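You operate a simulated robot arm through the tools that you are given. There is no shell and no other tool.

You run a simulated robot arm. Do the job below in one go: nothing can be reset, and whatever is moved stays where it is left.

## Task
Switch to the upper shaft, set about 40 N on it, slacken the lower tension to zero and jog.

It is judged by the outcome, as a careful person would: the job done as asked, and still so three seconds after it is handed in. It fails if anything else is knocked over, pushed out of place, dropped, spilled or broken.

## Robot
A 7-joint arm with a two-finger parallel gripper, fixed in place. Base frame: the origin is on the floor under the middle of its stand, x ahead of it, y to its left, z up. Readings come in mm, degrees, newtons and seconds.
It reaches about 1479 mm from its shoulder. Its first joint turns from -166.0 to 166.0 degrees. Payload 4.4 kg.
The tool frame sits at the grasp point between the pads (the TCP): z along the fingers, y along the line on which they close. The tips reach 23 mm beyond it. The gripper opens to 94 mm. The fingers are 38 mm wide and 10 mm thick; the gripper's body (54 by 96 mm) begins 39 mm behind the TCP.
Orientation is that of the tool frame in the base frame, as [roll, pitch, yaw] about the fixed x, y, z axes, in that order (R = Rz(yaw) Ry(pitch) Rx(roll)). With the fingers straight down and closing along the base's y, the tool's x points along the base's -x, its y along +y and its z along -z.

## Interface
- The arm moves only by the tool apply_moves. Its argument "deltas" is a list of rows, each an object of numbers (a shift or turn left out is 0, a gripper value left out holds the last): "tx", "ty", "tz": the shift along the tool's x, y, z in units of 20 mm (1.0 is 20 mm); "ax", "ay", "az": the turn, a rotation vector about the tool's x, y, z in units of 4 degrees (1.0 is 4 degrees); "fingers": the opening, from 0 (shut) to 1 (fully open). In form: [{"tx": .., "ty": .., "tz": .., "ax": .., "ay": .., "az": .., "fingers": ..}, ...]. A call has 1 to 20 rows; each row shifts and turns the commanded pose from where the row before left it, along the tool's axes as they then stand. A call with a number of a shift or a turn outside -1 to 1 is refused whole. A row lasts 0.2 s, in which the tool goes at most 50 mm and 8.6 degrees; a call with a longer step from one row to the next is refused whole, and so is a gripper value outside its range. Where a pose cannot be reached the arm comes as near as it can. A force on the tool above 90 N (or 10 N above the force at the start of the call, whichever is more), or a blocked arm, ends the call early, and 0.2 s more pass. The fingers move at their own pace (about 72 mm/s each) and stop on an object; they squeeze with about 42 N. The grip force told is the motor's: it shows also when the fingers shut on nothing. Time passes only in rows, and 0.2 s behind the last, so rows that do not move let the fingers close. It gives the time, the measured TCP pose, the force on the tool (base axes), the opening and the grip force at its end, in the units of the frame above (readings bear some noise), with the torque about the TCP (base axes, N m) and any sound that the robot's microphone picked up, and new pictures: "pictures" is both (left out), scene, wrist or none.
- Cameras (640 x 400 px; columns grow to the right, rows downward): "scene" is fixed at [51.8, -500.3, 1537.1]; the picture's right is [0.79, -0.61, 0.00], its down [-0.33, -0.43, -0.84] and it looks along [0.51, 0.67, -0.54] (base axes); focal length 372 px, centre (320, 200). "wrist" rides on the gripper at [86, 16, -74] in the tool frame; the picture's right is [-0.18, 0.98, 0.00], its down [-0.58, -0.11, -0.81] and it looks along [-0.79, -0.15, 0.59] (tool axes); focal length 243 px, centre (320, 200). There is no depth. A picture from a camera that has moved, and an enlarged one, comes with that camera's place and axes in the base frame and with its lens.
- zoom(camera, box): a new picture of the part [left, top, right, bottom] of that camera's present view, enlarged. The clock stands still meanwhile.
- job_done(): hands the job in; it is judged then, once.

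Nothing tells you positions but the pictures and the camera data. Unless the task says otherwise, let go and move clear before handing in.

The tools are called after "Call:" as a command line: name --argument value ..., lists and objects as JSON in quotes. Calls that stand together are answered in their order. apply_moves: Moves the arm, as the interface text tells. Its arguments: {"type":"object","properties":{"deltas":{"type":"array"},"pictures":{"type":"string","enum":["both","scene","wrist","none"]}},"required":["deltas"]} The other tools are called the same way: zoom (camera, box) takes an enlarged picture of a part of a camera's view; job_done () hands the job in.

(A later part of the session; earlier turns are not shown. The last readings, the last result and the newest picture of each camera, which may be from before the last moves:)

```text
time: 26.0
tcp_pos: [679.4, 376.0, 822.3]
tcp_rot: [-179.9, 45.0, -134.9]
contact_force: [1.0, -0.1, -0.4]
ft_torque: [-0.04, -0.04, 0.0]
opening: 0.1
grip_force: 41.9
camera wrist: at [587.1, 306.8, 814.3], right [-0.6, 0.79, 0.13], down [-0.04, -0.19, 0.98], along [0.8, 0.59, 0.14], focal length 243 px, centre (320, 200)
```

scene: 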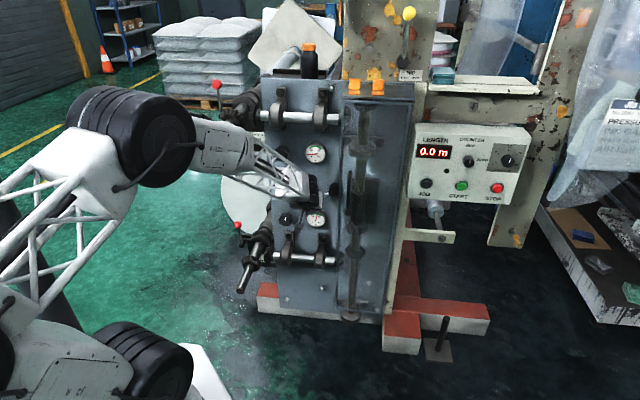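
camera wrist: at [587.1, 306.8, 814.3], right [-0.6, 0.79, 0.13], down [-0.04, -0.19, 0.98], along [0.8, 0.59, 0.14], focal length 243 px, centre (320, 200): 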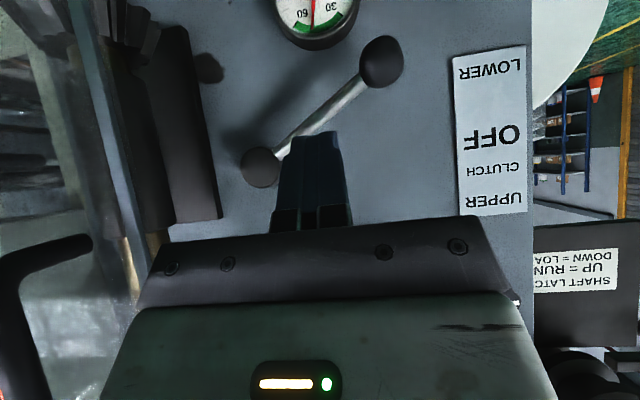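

The geometry agrees between views (ball at m≈844, z≈740; hub z≈807), and the forearm is clear of the shaft. I'll slide the fingers the last ~118 mm under the rod.

Call:
apply_moves --deltas '[{"tz": 1, "tx": 0.05}, {"tz": 1, "tx": 0.05}, {"tz": 1}, {"tz": 1}, {"tz": 1}, {"tz": 0.9}]' --pictures "both"

Call:
zoom --camera "wrist" --box '[200, 0, 480, 240]'

Call:
zoom --camera "scene" --box '[250, 130, 370, 240]'

```text
time: 27.4
tcp_pos: [736.6, 432.9, 738.6]
tcp_rot: [180.0, 45.0, -135.0]
contact_force: [1.0, -0.1, 0.1]
ft_torque: [-0.03, -0.03, 0.0]
opening: 0.2
grip_force: 42.1
camera wrist: at [644.9, 363.9, 729.7], right [-0.6, 0.79, 0.13], down [-0.04, -0.19, 0.98], along [0.8, 0.59, 0.14], focal length 243 px, centre (320, 200)
```

scene: 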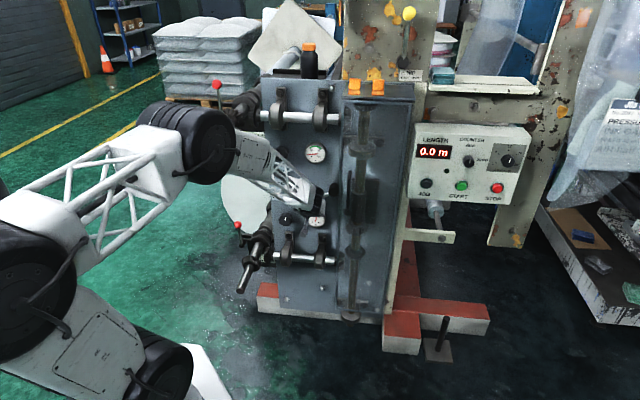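
wrist: 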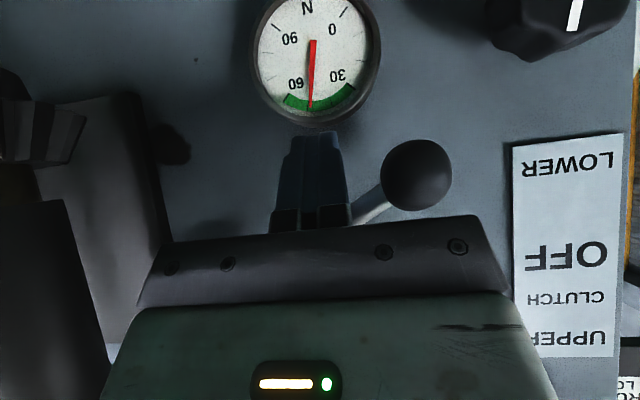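

```text
1.67 times, centred on (340, 120) of wrist
camera zoom: at [644.9, 363.9, 729.7], right [-0.6, 0.79, 0.13], down [-0.04, -0.19, 0.98], along [0.8, 0.59, 0.14], focal length 404 px, centre (287, 333)
```

zoom: 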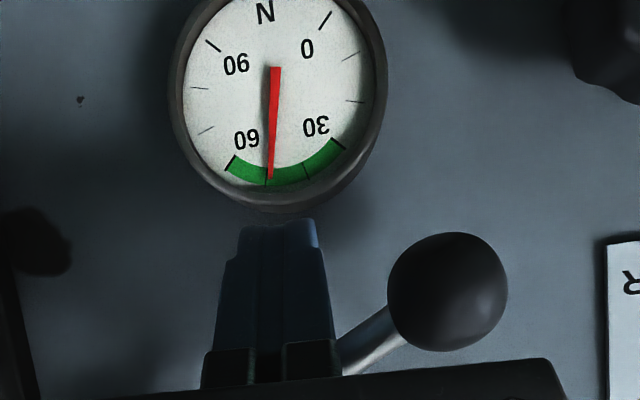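

```text
3.64 times, centred on (310, 185) of scene
camera zoom: at [51.8, -500.3, 1537.1], right [0.79, -0.61, 0.0], down [-0.33, -0.43, -0.84], along [0.51, 0.67, -0.54], focal length 1351 px, centre (356, 254)
```

zoom: 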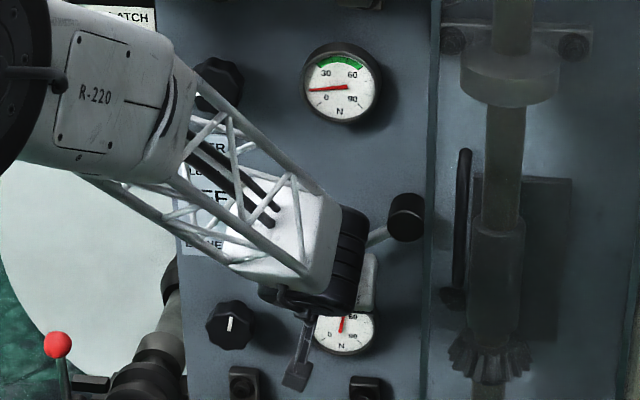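

The fingers are under the rod, and the rod passes above them. I'll lift straight up in small steps and watch the force and the lever.

Call:
apply_moves --deltas '[{"tx": -0.35, "tz": -0.355}, {"tx": -0.35, "tz": -0.355}, {"tx": -0.35, "tz": -0.355}, {"tx": -0.35, "tz": -0.355}]' --pictures "wrist"

```text
time: 28.4
tcp_pos: [736.5, 432.5, 777.7]
tcp_rot: [-180.0, 45.0, -134.9]
contact_force: [-4.8, -0.4, -6.1]
ft_torque: [-0.05, 0.05, 0.11]
opening: 0.1
grip_force: 41.9
camera wrist: at [644.6, 364.2, 769.3], right [-0.6, 0.79, 0.13], down [-0.04, -0.19, 0.98], along [0.8, 0.59, 0.14], focal length 243 px, centre (320, 200)
```

wrist: 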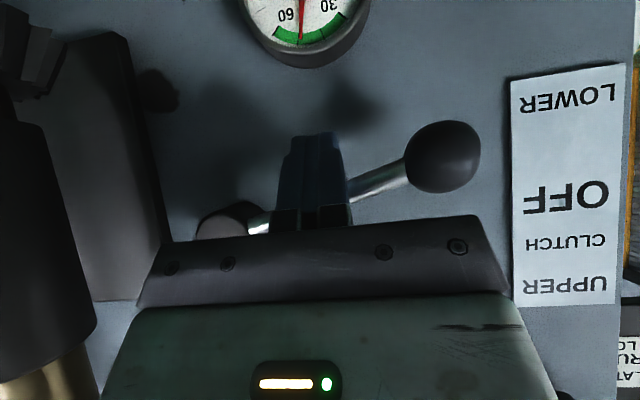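

The lever is moving with only about 8 N. I'll keep lifting.

Call:
apply_moves --deltas '[{"tx": -0.35, "tz": -0.355}, {"tx": -0.35, "tz": -0.355}, {"tx": -0.35, "tz": -0.355}]' --pictures "wrist"

```text
time: 29.2
tcp_pos: [736.1, 432.1, 807.8]
tcp_rot: [-179.9, 44.9, -135.0]
contact_force: [-11.0, -11.4, -7.6]
ft_torque: [-0.02, 0.15, 0.12]
opening: 0.0
grip_force: 42.1
camera wrist: at [644.2, 363.4, 798.6], right [-0.6, 0.79, 0.13], down [-0.03, -0.19, 0.98], along [0.8, 0.59, 0.14], focal length 243 px, centre (320, 200)
```

wrist: 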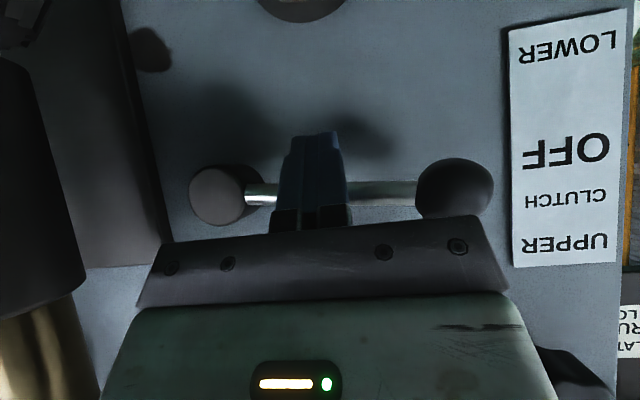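

The lever is now horizontal (OFF), riding near the fingertips. I'll nudge slightly further in while continuing upward so it doesn't slip off.

Call:
apply_moves --deltas '[{"tx": -0.28, "tz": 0.28}, {"tx": -0.4, "tz": -0.3}, {"tx": -0.35, "tz": -0.355}]' --pictures "wrist"

```text
time: 29.8
tcp_pos: [738.8, 435.9, 806.7]
tcp_rot: [179.8, 44.5, -135.2]
contact_force: [-0.2, -1.1, -0.3]
ft_torque: [0.01, -0.04, -0.06]
opening: 0.0
grip_force: 41.7
stopped in row 2: the force on the tool passed its limit at 117 N (the readings are from after the stop); the commanded pose is now the measured one
camera wrist: at [647.8, 367.7, 798.4], right [-0.6, 0.79, 0.13], down [-0.03, -0.19, 0.98], along [0.8, 0.59, 0.13], focal length 243 px, centre (320, 200)
```

wrist: 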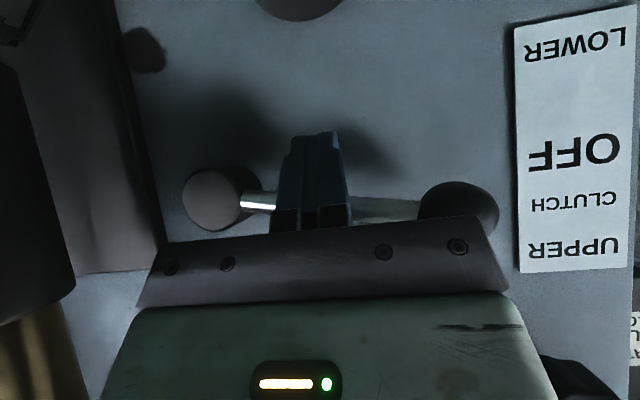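

The tip was pushing on the rod's front rather than lifting it, and the force limit stopped me at 117 N; the lever itself stays at about horizontal. I'll drop 30 mm, go about 9 mm deeper under the rod, and lift again.

Call:
apply_moves --deltas '[{"tx": 0.53, "tz": 0.53}, {"tx": 0.53, "tz": 0.53}, {"tx": -0.32, "tz": 0.32}]' --pictures "both"

Call:
zoom --camera "scene" --box '[250, 130, 370, 240]'

```text
time: 30.6
tcp_pos: [745.9, 443.8, 776.2]
tcp_rot: [179.8, 44.5, -135.2]
contact_force: [0.2, 0.3, 0.5]
ft_torque: [0.01, 0.0, 0.05]
opening: 0.0
grip_force: 42.0
camera wrist: at [653.7, 374.4, 768.3], right [-0.6, 0.79, 0.13], down [-0.03, -0.19, 0.98], along [0.8, 0.59, 0.13], focal length 243 px, centre (320, 200)
```

scene: 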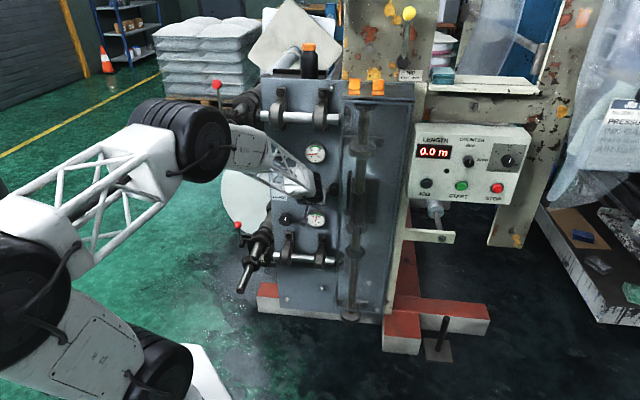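
wrist: 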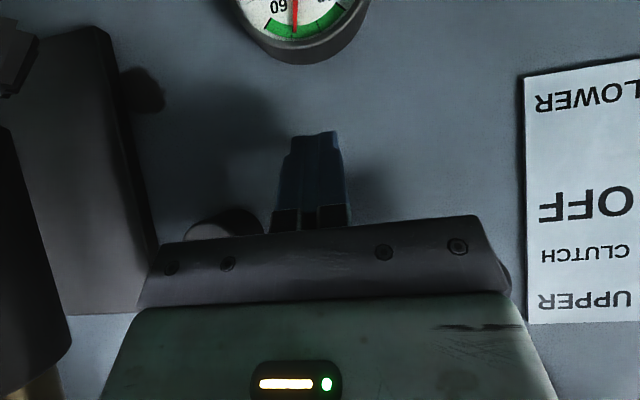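

```text
3.64 times, centred on (310, 185) of scene
camera zoom: at [51.8, -500.3, 1537.1], right [0.79, -0.61, 0.0], down [-0.33, -0.43, -0.84], along [0.51, 0.67, -0.54], focal length 1351 px, centre (356, 254)
```

zoom: 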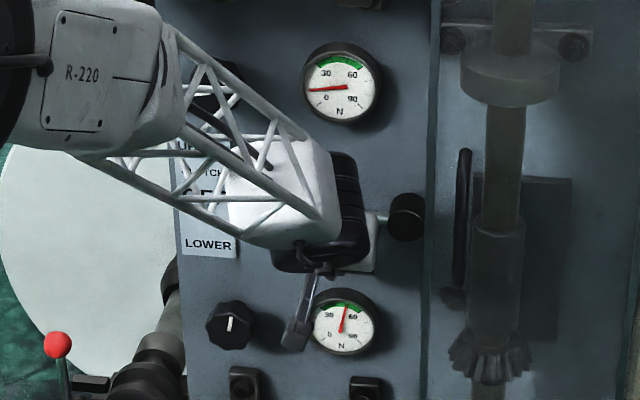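

Now deeper under the rod with no contact force. I'll lift again in small steps.

Call:
apply_moves --deltas '[{"tx": -0.35, "tz": -0.355}, {"tx": -0.35, "tz": -0.355}, {"tx": -0.35, "tz": -0.355}]' --pictures "wrist"

```text
time: 31.4
tcp_pos: [746.3, 441.3, 805.5]
tcp_rot: [179.7, 44.4, -135.4]
contact_force: [-6.3, -10.4, -6.3]
ft_torque: [0.24, 0.06, -0.15]
opening: 0.3
grip_force: 42.0
camera wrist: at [653.6, 372.8, 797.4], right [-0.6, 0.79, 0.13], down [-0.03, -0.18, 0.98], along [0.8, 0.59, 0.13], focal length 243 px, centre (320, 200)
```

wrist: 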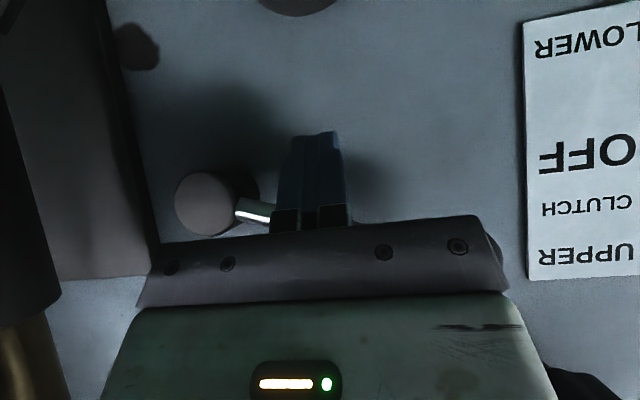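

It's past horizontal and rising toward UPPER. I'll continue in small steps.

Call:
apply_moves --deltas '[{"tx": -0.35, "tz": -0.355}, {"tx": -0.35, "tz": -0.355}]' --pictures "wrist"

```text
time: 32.1
tcp_pos: [744.2, 439.8, 818.9]
tcp_rot: [179.6, 44.0, -135.4]
contact_force: [-2.0, -2.1, 0.6]
ft_torque: [0.09, -0.08, 0.11]
opening: 0.1
grip_force: 41.6
stopped in row 2: the force on the tool passed its limit at 98 N (the readings are from after the stop); the commanded pose is now the measured one
camera wrist: at [651.7, 370.5, 812.0], right [-0.6, 0.79, 0.13], down [-0.02, -0.18, 0.98], along [0.8, 0.59, 0.12], focal length 243 px, centre (320, 200)
```

wrist: 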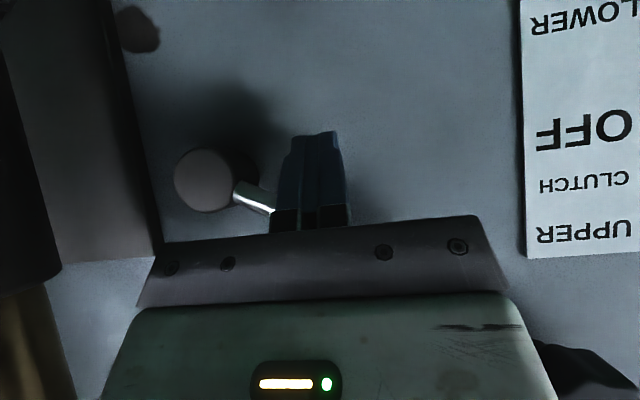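

The force rose sharply at about the height where I expected the UPPER stop. I'll check the lever's position.

Call:
zoom --camera "scene" --box '[250, 110, 370, 220]'

Call:
zoom --camera "wrist" --box '[140, 100, 360, 240]'

```text
3.64 times, centred on (310, 165) of scene
camera zoom: at [51.8, -500.3, 1537.1], right [0.79, -0.61, 0.0], down [-0.33, -0.43, -0.84], along [0.51, 0.67, -0.54], focal length 1351 px, centre (356, 327)
```

zoom: 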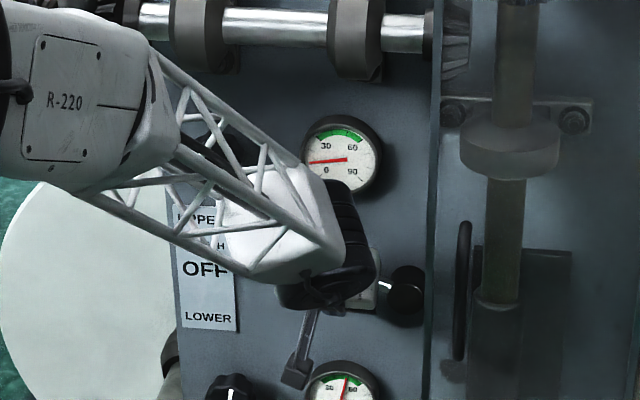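

```text
2.86 times, centred on (250, 170) of wrist
camera zoom: at [651.7, 370.5, 812.0], right [-0.6, 0.79, 0.13], down [-0.02, -0.18, 0.98], along [0.8, 0.59, 0.12], focal length 693 px, centre (520, 286)
```

zoom: 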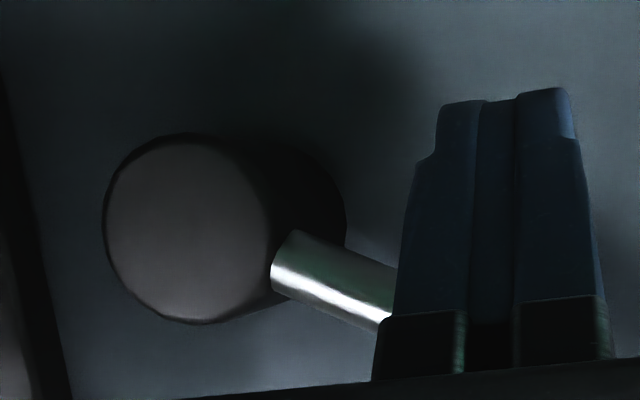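

The rod slopes up by about 30° from the hub, so it sits at the UPPER stop. I'll drop slightly off the rod and back straight out along the finger direction.

Call:
apply_moves --deltas '[{"tx": 0.53, "tz": 0.53}, {"tz": -1}, {"tz": -1}, {"tz": -1}, {"tz": -1}, {"tz": -1}, {"tz": -1}, {"tz": -1}, {"tz": -1}, {"tz": -1}]' --pictures "both"

Call:
zoom --camera "wrist" --box '[180, 0, 560, 240]'

Call:
zoom --camera "scene" --box '[250, 110, 370, 220]'

```text
time: 34.3
tcp_pos: [656.7, 351.4, 933.5]
tcp_rot: [179.6, 44.0, -135.4]
contact_force: [0.6, 0.5, 0.4]
ft_torque: [-0.01, -0.01, 0.0]
opening: 0.0
grip_force: 41.7
camera wrist: at [563.2, 281.2, 927.2], right [-0.6, 0.79, 0.13], down [-0.02, -0.18, 0.98], along [0.8, 0.59, 0.12], focal length 243 px, centre (320, 200)
```

scene: 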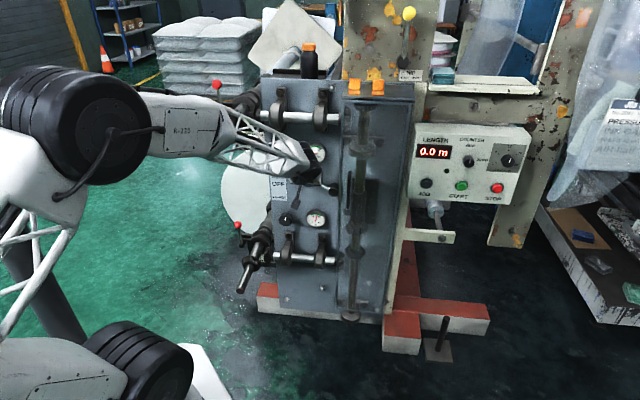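
wrist: 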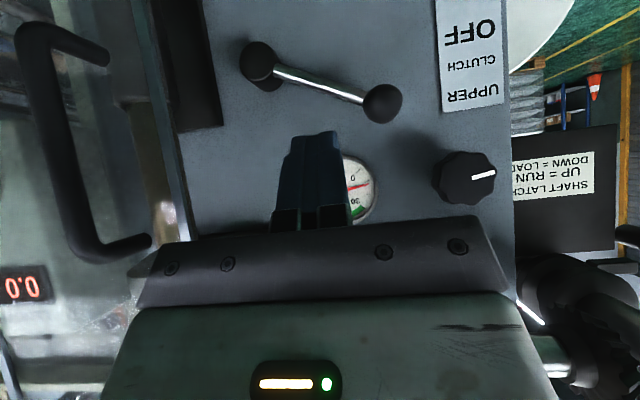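

```text
1.67 times, centred on (370, 120) of wrist
camera zoom: at [563.2, 281.2, 927.2], right [-0.6, 0.79, 0.13], down [-0.02, -0.18, 0.98], along [0.8, 0.59, 0.12], focal length 404 px, centre (237, 333)
```

zoom: 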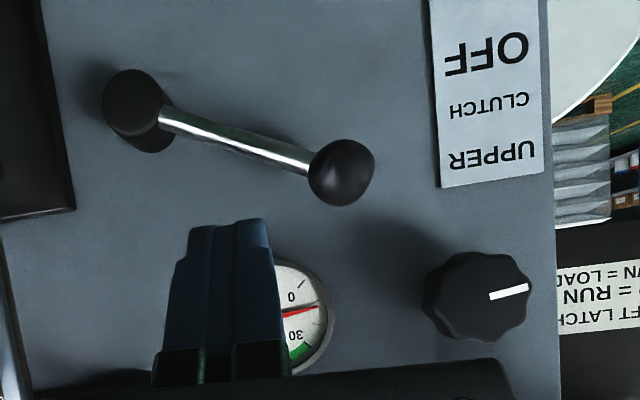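

```text
3.64 times, centred on (310, 165) of scene
camera zoom: at [51.8, -500.3, 1537.1], right [0.79, -0.61, 0.0], down [-0.33, -0.43, -0.84], along [0.51, 0.67, -0.54], focal length 1351 px, centre (356, 327)
```

zoom: 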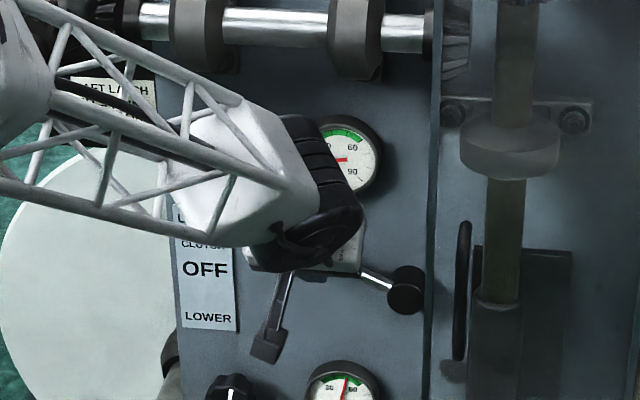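

The lever is now up at UPPER and released. For the upper knob a bracket roller sits right above it, so I'll reduce the nose-down tilt to about 20°, open the fingers, and shift left in front of the knob while staying well back.

Call:
apply_moves --deltas '[{"tz": -1, "fingers": 0.85}, {"tz": -1}, {"ay": -1}, {"ay": -1}, {"ay": -1}, {"ay": -1}, {"ay": -1}, {"ay": -1}, {"ay": -0.5}]' --pictures "both"

Call:
zoom --camera "scene" --box '[250, 110, 370, 220]'

```text
time: 36.3
tcp_pos: [636.0, 331.7, 962.8]
tcp_rot: [179.1, 70.0, -136.1]
contact_force: [-0.1, 0.6, 1.2]
ft_torque: [-0.02, 0.0, 0.02]
opening: 80.1
grip_force: 0.1
camera wrist: at [554.0, 272.3, 906.2], right [-0.65, 0.74, 0.18], down [-0.32, -0.47, 0.82], along [0.69, 0.47, 0.54], focal length 243 px, centre (320, 200)
```

scene: 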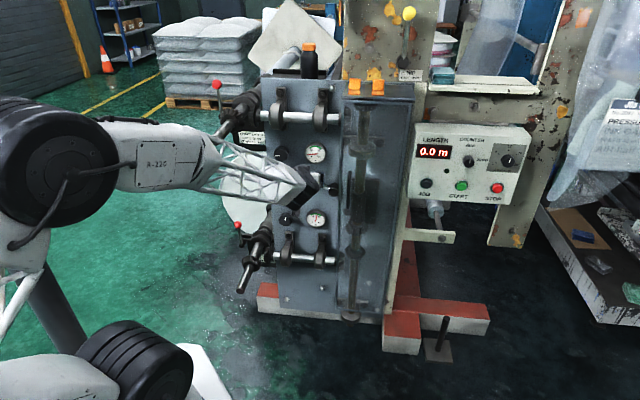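
wrist: 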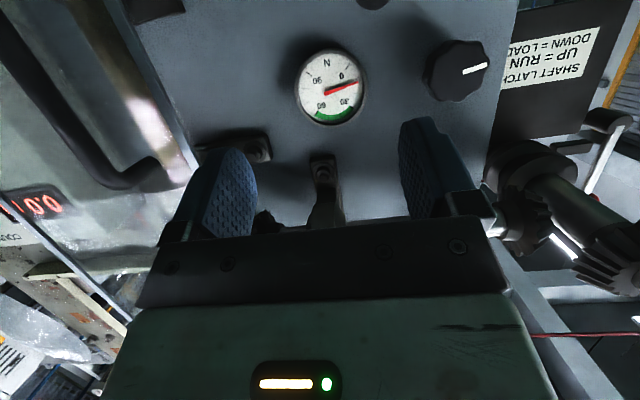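

```text
3.64 times, centred on (310, 165) of scene
camera zoom: at [51.8, -500.3, 1537.1], right [0.79, -0.61, 0.0], down [-0.33, -0.43, -0.84], along [0.51, 0.67, -0.54], focal length 1351 px, centre (356, 327)
```

zoom: 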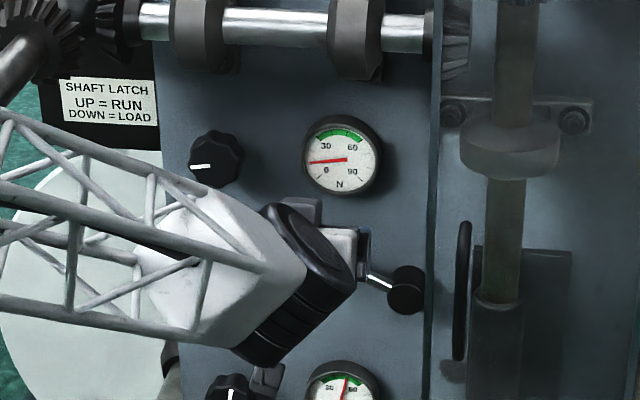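

The elbow has stayed well back. I'll measure the upper knob precisely from this wrist view before moving over to it.

Call:
zoom --camera "wrist" --box '[380, 10, 540, 130]'

Call:
zoom --camera "wrist" --box '[280, 30, 400, 140]'

Call:
zoom --camera "scene" --box '[290, 130, 350, 175]'

```text
3.33 times, centred on (460, 70) of wrist
camera zoom: at [554.0, 272.3, 906.2], right [-0.65, 0.74, 0.18], down [-0.32, -0.47, 0.82], along [0.69, 0.47, 0.54], focal length 809 px, centre (-147, 633)
```

zoom: 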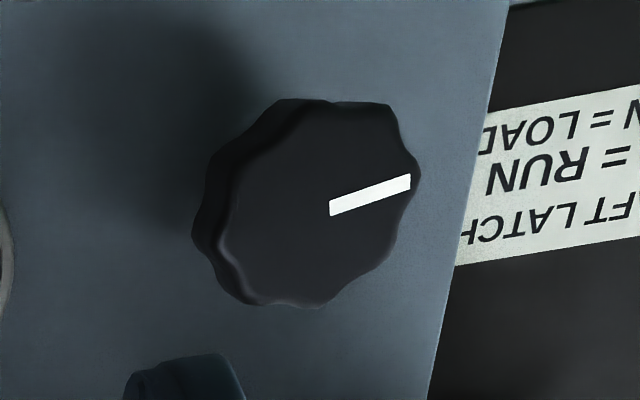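

```text
3.64 times, centred on (340, 85) of wrist
camera zoom: at [554.0, 272.3, 906.2], right [-0.65, 0.74, 0.18], down [-0.32, -0.47, 0.82], along [0.69, 0.47, 0.54], focal length 882 px, centre (247, 618)
```

zoom: 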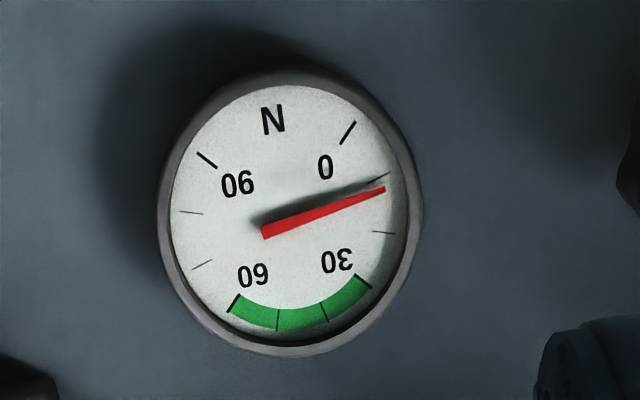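

```text
8.89 times, centred on (320, 152) of scene
camera zoom: at [51.8, -500.3, 1537.1], right [0.79, -0.61, 0.0], down [-0.33, -0.43, -0.84], along [0.51, 0.67, -0.54], focal length 3302 px, centre (320, 622)
```

zoom: 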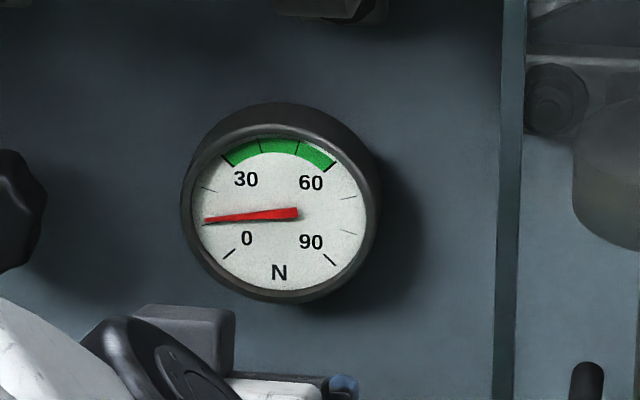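

The upper gauge reads about 11 N (ticks every 10 N), and the knob pointer matches the needle angle, so about 3° per N. The knob sits at about u=95.5, z≈955. I'll shift left to line up with it, still about 140 mm back.

Call:
apply_moves --deltas '[{"ty": 1}, {"ty": 1}, {"ty": 1}, {"ty": 1}, {"ty": 1}, {"ty": 0.98, "tx": 0.33, "tz": 0.12}]' --pictures "both"

Call:
zoom --camera "wrist" --box '[200, 0, 440, 180]'

Call:
zoom --camera "scene" --box '[190, 90, 350, 220]'

```text
time: 37.7
tcp_pos: [551.2, 416.7, 956.3]
tcp_rot: [179.2, 70.0, -135.9]
contact_force: [-0.3, 0.8, -0.9]
ft_torque: [0.02, -0.02, -0.01]
opening: 79.7
grip_force: 0.0
camera wrist: at [469.3, 357.3, 899.8], right [-0.65, 0.74, 0.18], down [-0.32, -0.47, 0.82], along [0.69, 0.48, 0.54], focal length 243 px, centre (320, 200)
```

scene: 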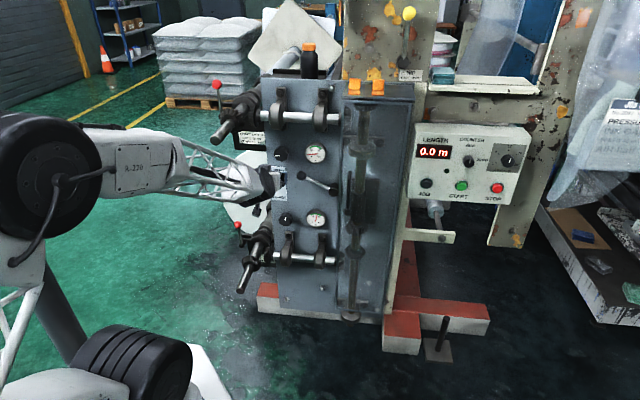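
wrist: 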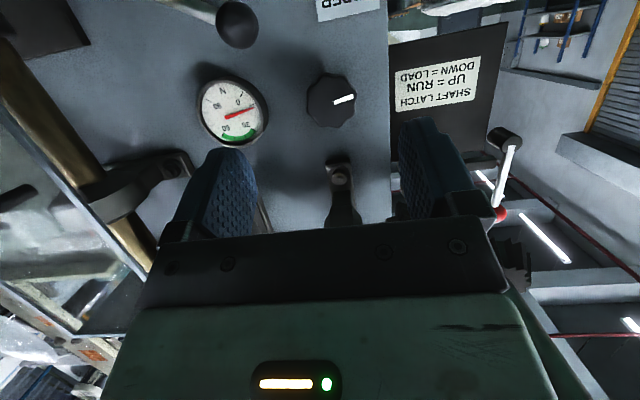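

```text
2.22 times, centred on (320, 90) of wrist
camera zoom: at [469.3, 357.3, 899.8], right [-0.65, 0.74, 0.18], down [-0.32, -0.47, 0.82], along [0.69, 0.48, 0.54], focal length 539 px, centre (320, 444)
```

zoom: 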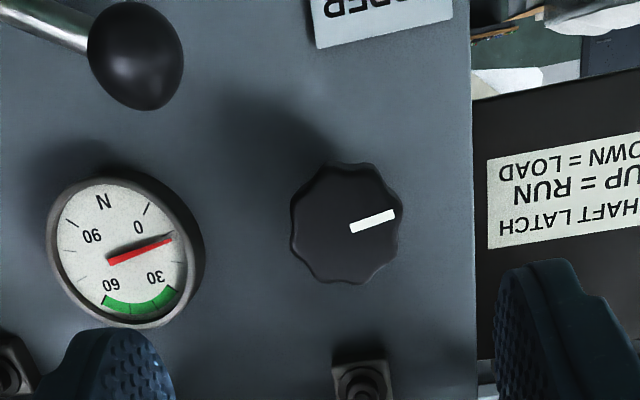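

```text
3.08 times, centred on (270, 155) of scene
camera zoom: at [51.8, -500.3, 1537.1], right [0.79, -0.61, 0.0], down [-0.33, -0.43, -0.84], along [0.51, 0.67, -0.54], focal length 1143 px, centre (474, 338)
```

zoom: 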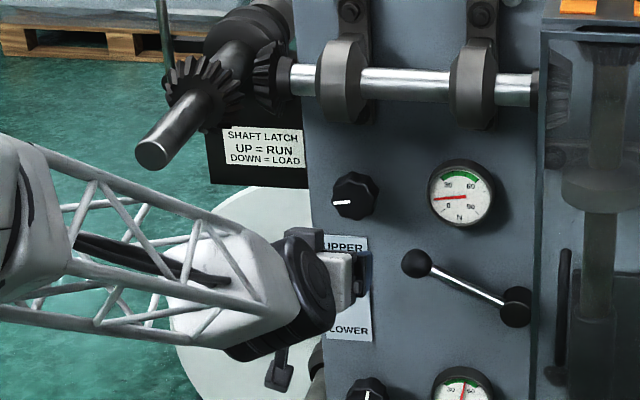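

The lever's ball has moved symmetrically about the hub (−30° to +30°), so it's at UPPER. The knob is centred between the fingers. I'll advance most of the way horizontally.

Call:
apply_moves --deltas '[{"tz": 0.94, "tx": -0.342}, {"tz": 0.94, "tx": -0.342}, {"tz": 0.94, "tx": -0.342}, {"tz": 0.94, "tx": -0.342}, {"tz": 0.94, "tx": -0.342}]' --pictures "both"

Call:
zoom --camera "wrist" --box '[200, 0, 480, 220]'

Call:
zoom --camera "scene" --box '[190, 90, 350, 220]'

```text
time: 38.9
tcp_pos: [622.6, 486.8, 956.6]
tcp_rot: [179.2, 70.0, -136.0]
contact_force: [0.4, -0.2, 0.3]
ft_torque: [0.02, 0.02, 0.0]
opening: 79.9
grip_force: 0.1
camera wrist: at [540.4, 427.9, 900.1], right [-0.65, 0.74, 0.18], down [-0.32, -0.47, 0.82], along [0.69, 0.48, 0.54], focal length 243 px, centre (320, 200)
```

scene: 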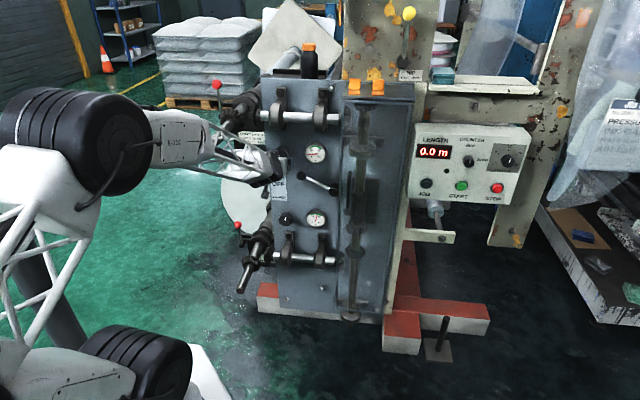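
wrist: 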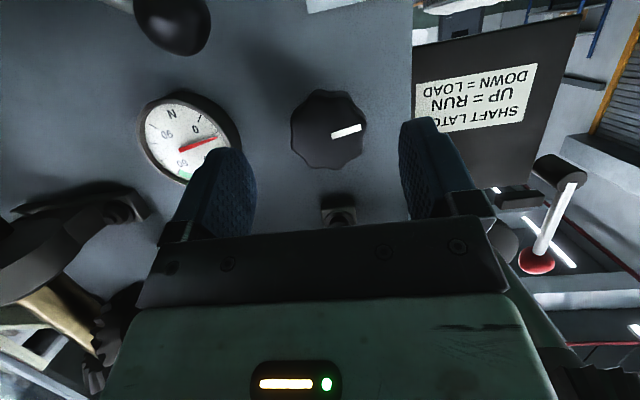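

```text
1.82 times, centred on (340, 110) of wrist
camera zoom: at [540.4, 427.9, 900.1], right [-0.65, 0.74, 0.18], down [-0.32, -0.47, 0.82], along [0.69, 0.48, 0.54], focal length 441 px, centre (284, 364)
```

zoom: 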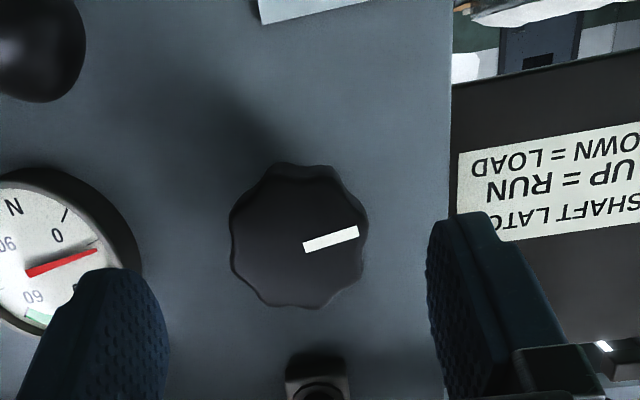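

```text
3.08 times, centred on (270, 155) of scene
camera zoom: at [51.8, -500.3, 1537.1], right [0.79, -0.61, 0.0], down [-0.33, -0.43, -0.84], along [0.51, 0.67, -0.54], focal length 1143 px, centre (474, 338)
```

zoom: 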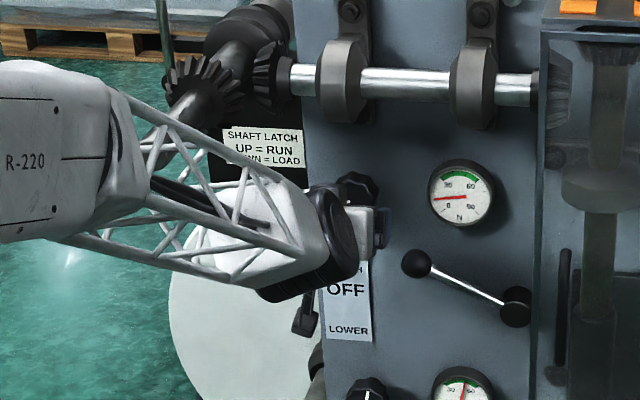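

The knob face is at about u=94, m=847, z=953 by the wrist views. I'll correct by 2 mm, advance the last ~63 mm so the fingers straddle it, and check before closing.

Call:
apply_moves --deltas '[{"tz": 0.94, "tx": -0.342, "ty": 0.1}, {"tz": 0.94, "tx": -0.25}, {"tz": 0.94, "tx": -0.3}, {"tz": 0.17, "tx": -0.06}]' --pictures "both"

Call:
zoom --camera "wrist" --box '[200, 60, 480, 260]'

Call:
zoom --camera "scene" --box '[190, 90, 350, 220]'

```text
time: 39.9
tcp_pos: [666.0, 532.1, 953.6]
tcp_rot: [179.1, 70.0, -136.1]
contact_force: [-0.5, -0.2, 0.1]
ft_torque: [-0.01, 0.0, -0.01]
opening: 79.9
grip_force: 0.0
camera wrist: at [583.4, 473.2, 896.8], right [-0.65, 0.74, 0.18], down [-0.32, -0.47, 0.82], along [0.69, 0.48, 0.54], focal length 243 px, centre (320, 200)
```

scene: 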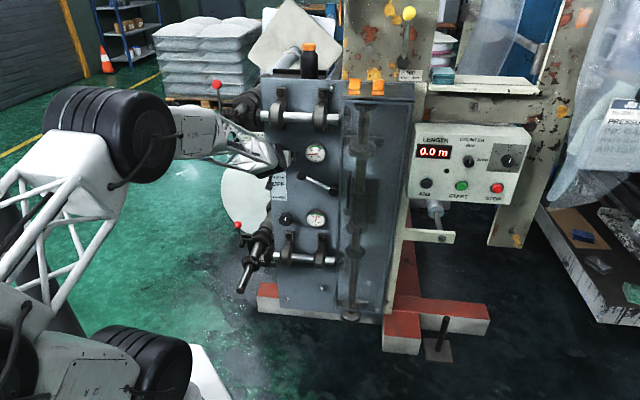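
wrist: 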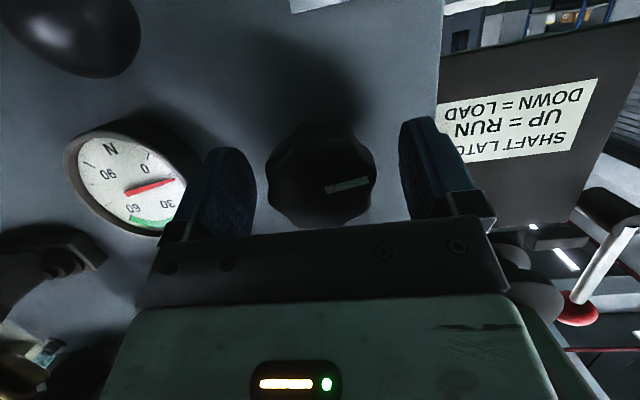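

```text
2.00 times, centred on (340, 160) of wrist
camera zoom: at [583.4, 473.2, 896.8], right [-0.65, 0.74, 0.18], down [-0.32, -0.47, 0.82], along [0.69, 0.48, 0.54], focal length 485 px, centre (280, 280)
```

zoom: 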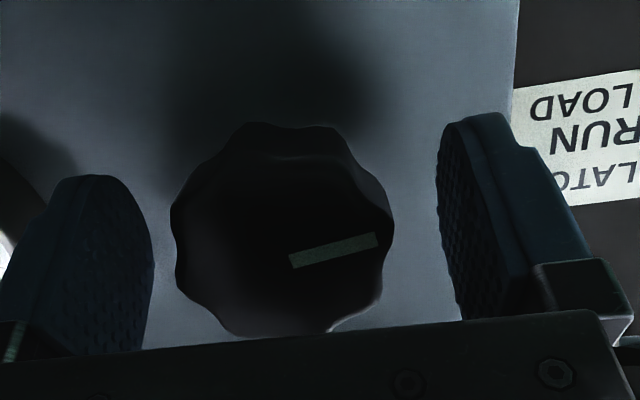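

```text
3.08 times, centred on (270, 155) of scene
camera zoom: at [51.8, -500.3, 1537.1], right [0.79, -0.61, 0.0], down [-0.33, -0.43, -0.84], along [0.51, 0.67, -0.54], focal length 1143 px, centre (474, 338)
```

zoom: 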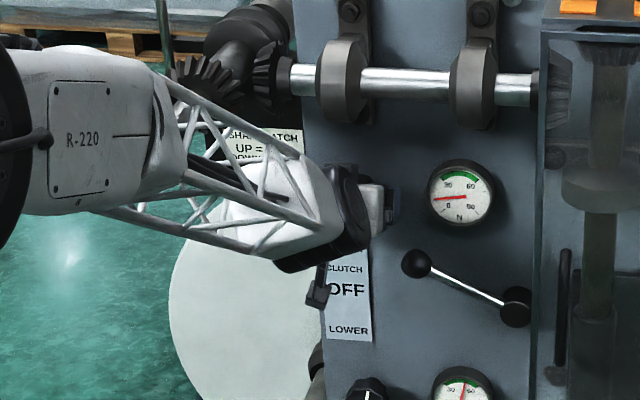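

The knob is centred between the pads. I'll close on it.

Call:
apply_moves --deltas '[{"fingers": 0}, {}, {}]' --pictures "wrist"

```text
time: 40.7
tcp_pos: [664.9, 531.9, 953.0]
tcp_rot: [179.2, 70.0, -136.0]
contact_force: [12.0, 3.4, -2.1]
ft_torque: [-0.01, 0.0, -0.12]
opening: 51.7
grip_force: 45.1
camera wrist: at [583.5, 472.9, 896.9], right [-0.65, 0.74, 0.18], down [-0.32, -0.47, 0.82], along [0.69, 0.48, 0.54], focal length 243 px, centre (320, 200)
```

wrist: 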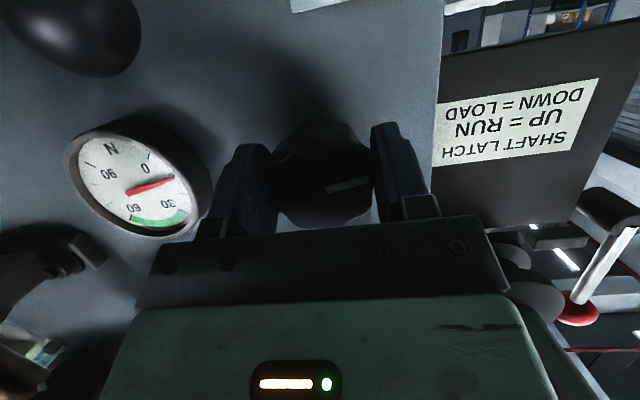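

I have the knob (opening 51.7 mm). I'll turn it clockwise by 20° about the knob's axis and read the gauge.

Call:
apply_moves --deltas '[{"ax": -0.342, "az": 0.94}, {"ax": -0.342, "az": 0.94}, {"ax": -0.342, "az": 0.94}, {"ax": -0.342, "az": 0.94}, {"ax": -0.342, "az": 0.94}]' --pictures "both"

Call:
zoom --camera "scene" --box '[260, 130, 360, 210]'

```text
time: 41.9
tcp_pos: [665.2, 533.2, 952.6]
tcp_rot: [132.7, 61.8, -178.8]
contact_force: [-15.9, -4.4, 0.8]
ft_torque: [-0.02, -0.03, 0.09]
opening: 51.3
grip_force: 44.5
camera wrist: at [570.3, 486.2, 906.0], right [-0.56, 0.66, 0.5], down [-0.12, -0.67, 0.73], along [0.82, 0.35, 0.46], focal length 243 px, centre (320, 200)
```

scene: 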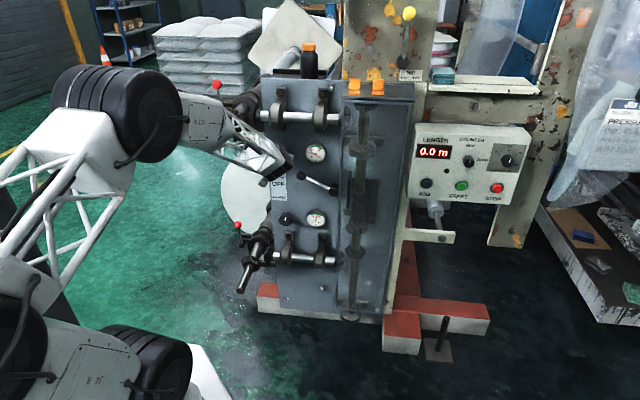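
wrist: 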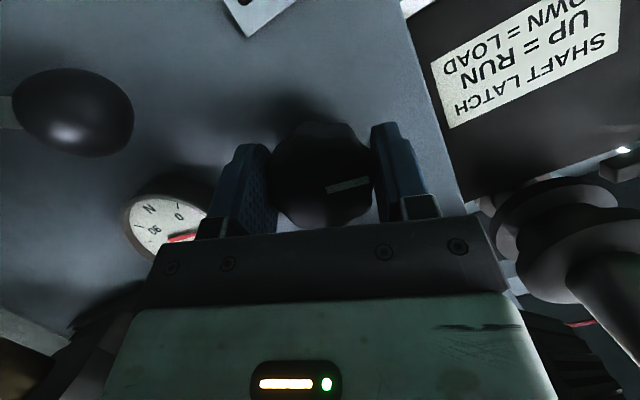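

```text
5.00 times, centred on (310, 170) of scene
camera zoom: at [51.8, -500.3, 1537.1], right [0.79, -0.61, 0.0], down [-0.33, -0.43, -0.84], along [0.51, 0.67, -0.54], focal length 1857 px, centre (370, 350)
```

zoom: 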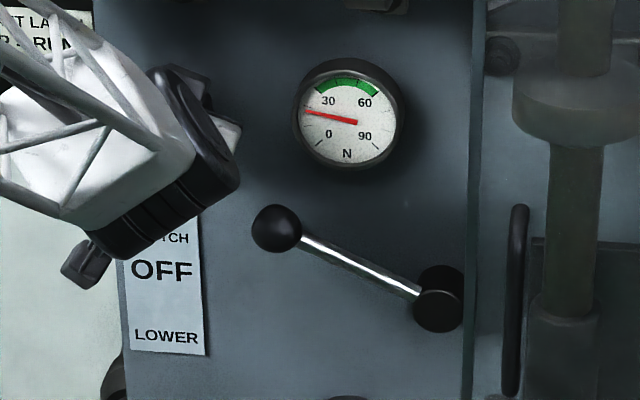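

The needle went up by roughly 6–7 N for 20°, as expected. I'll continue with 40° more and re-check.

Call:
apply_moves --deltas '[{"ax": -0.342, "az": 0.94}, {"ax": -0.342, "az": 0.94}, {"ax": -0.342, "az": 0.94}, {"ax": -0.342, "az": 0.94}, {"ax": -0.342, "az": 0.94}, {"ax": -0.342, "az": 0.94}, {"ax": -0.342, "az": 0.94}, {"ax": -0.342, "az": 0.94}, {"ax": -0.342, "az": 0.94}, {"ax": -0.342, "az": 0.94}]' --pictures "both"

Call:
zoom --camera "scene" --box '[290, 130, 350, 175]'

Call:
zoom --camera "scene" --box '[190, 90, 350, 220]'

```text
time: 44.1
tcp_pos: [665.2, 531.5, 954.9]
tcp_rot: [100.9, 27.7, 157.5]
contact_force: [-41.4, 10.7, 21.2]
ft_torque: [0.39, -0.44, 1.06]
opening: 51.6
grip_force: 44.9
camera wrist: at [555.3, 501.9, 940.5], right [-0.19, 0.28, 0.94], down [0.15, -0.94, 0.31], along [0.97, 0.2, 0.14], focal length 243 px, centre (320, 200)
```

scene: 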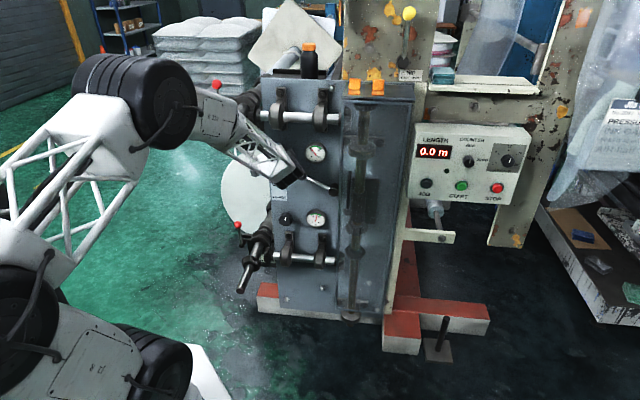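
wrist: 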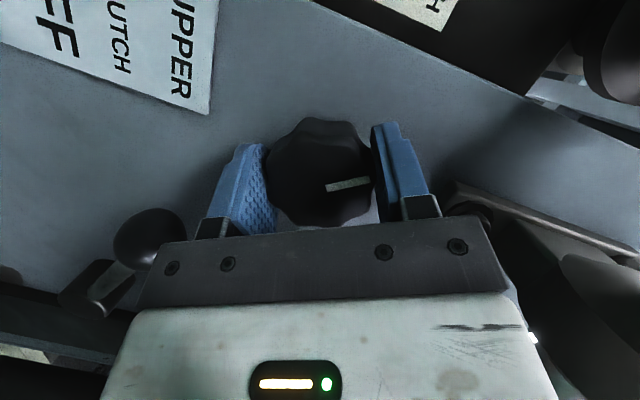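

```text
8.89 times, centred on (320, 152) of scene
camera zoom: at [51.8, -500.3, 1537.1], right [0.79, -0.61, 0.0], down [-0.33, -0.43, -0.84], along [0.51, 0.67, -0.54], focal length 3302 px, centre (320, 622)
```

zoom: 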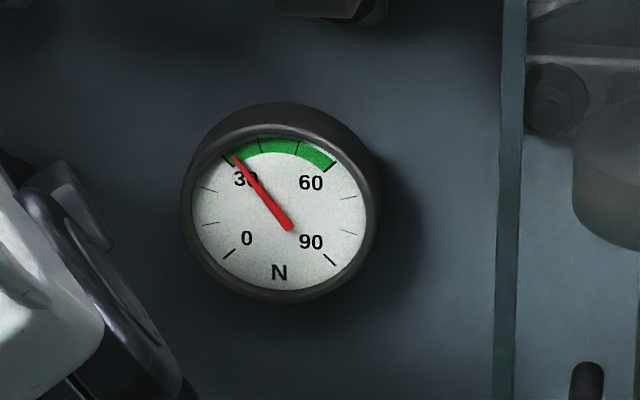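

```text
3.08 times, centred on (270, 155) of scene
camera zoom: at [51.8, -500.3, 1537.1], right [0.79, -0.61, 0.0], down [-0.33, -0.43, -0.84], along [0.51, 0.67, -0.54], focal length 1143 px, centre (474, 338)
```

zoom: 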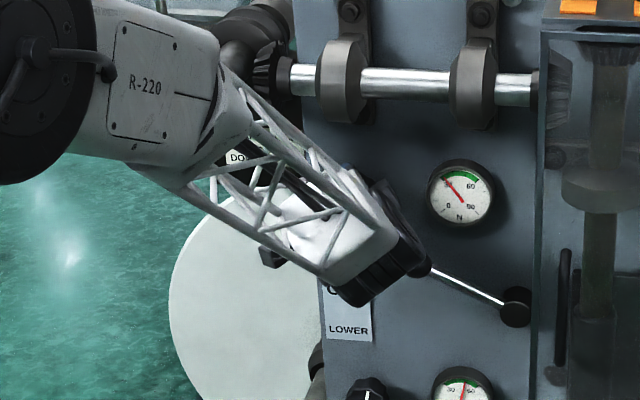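

The gauge reads about 31 N. There's a ~40 N sideways load because my rotation centre is a few mm off the knob's axis, so I'll ease the tool about 3 mm along its closing axis and check.

Call:
apply_moves --deltas '[{"ty": 0.08}, {"ty": 0.08}]' --pictures "none"

```text
time: 44.7
tcp_pos: [666.0, 531.7, 954.8]
tcp_rot: [101.1, 27.6, 157.6]
contact_force: [7.6, 9.9, 0.3]
ft_torque: [0.09, -0.07, 0.07]
opening: 51.3
grip_force: 44.9
```

The load is relieved. I'll continue turning clockwise with 20° more, watching force and gauge.

Call:
apply_moves --deltas '[{"ax": -0.342, "az": 0.94}, {"ax": -0.342, "az": 0.94}, {"ax": -0.342, "az": 0.94}, {"ax": -0.342, "az": 0.94, "ty": 0.04}, {"ax": -0.342, "az": 0.94, "ty": 0.04}]' --pictures "scene"

Call:
zoom --camera "scene" --box '[290, 130, 350, 175]'

```text
time: 45.9
tcp_pos: [664.1, 532.8, 955.1]
tcp_rot: [93.6, 9.0, 155.1]
contact_force: [34.9, -3.7, -24.6]
ft_torque: [0.14, -0.12, -0.9]
opening: 51.6
grip_force: 45.0
```

scene: 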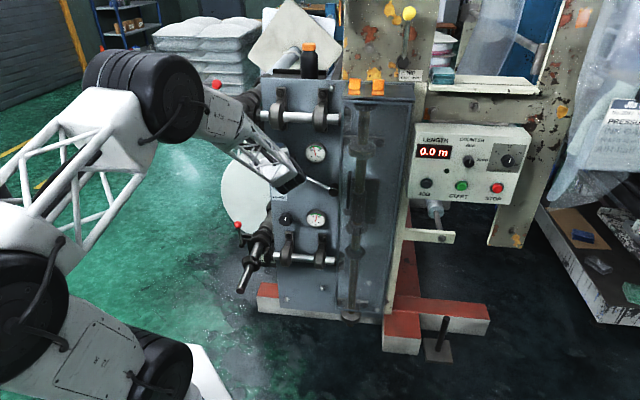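

```text
8.89 times, centred on (320, 152) of scene
camera zoom: at [51.8, -500.3, 1537.1], right [0.79, -0.61, 0.0], down [-0.33, -0.43, -0.84], along [0.51, 0.67, -0.54], focal length 3302 px, centre (320, 622)
```

zoom: 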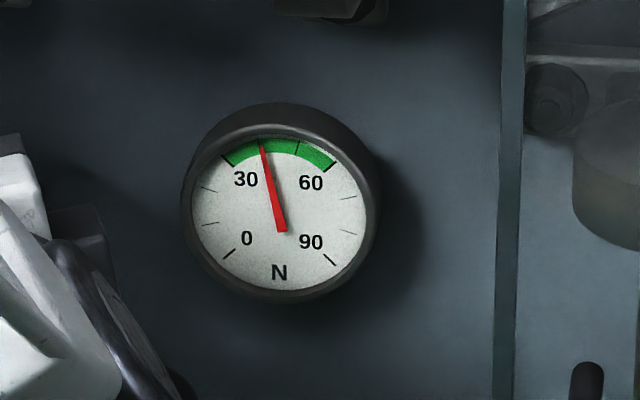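

The needle is at the 40 N mark. I'll relieve the residual side load and then open the fingers, and re-read the gauge after release.

Call:
apply_moves --deltas '[{"ty": -0.09}, {"fingers": 0.75}, {}]' --pictures "wrist"

Call:
zoom --camera "scene" --box '[300, 135, 340, 170]'

```text
time: 46.7
tcp_pos: [665.4, 533.0, 956.1]
tcp_rot: [93.3, 9.1, 155.2]
contact_force: [-1.2, -0.6, 0.4]
ft_torque: [-0.01, -0.01, 0.0]
opening: 70.3
grip_force: 0.0
camera wrist: at [553.3, 503.8, 962.0], right [0.05, 0.04, 1.0], down [0.19, -0.98, 0.03], along [0.98, 0.19, -0.05], focal length 243 px, centre (320, 200)
```

wrist: 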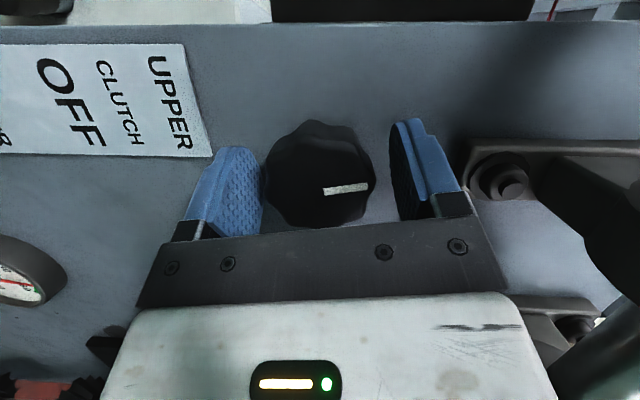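

```text
11.43 times, centred on (320, 152) of scene
camera zoom: at [51.8, -500.3, 1537.1], right [0.79, -0.61, 0.0], down [-0.33, -0.43, -0.84], along [0.51, 0.67, -0.54], focal length 4245 px, centre (320, 743)
```

zoom: 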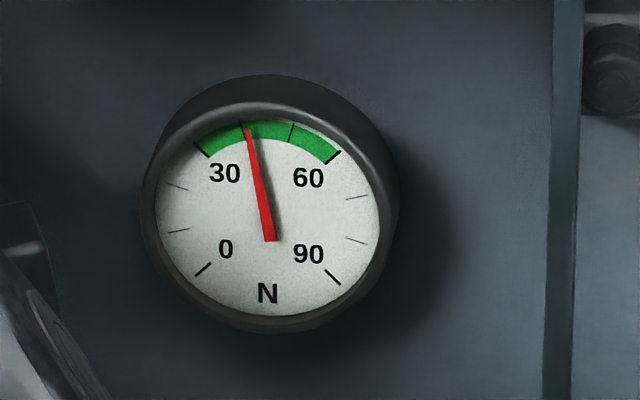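

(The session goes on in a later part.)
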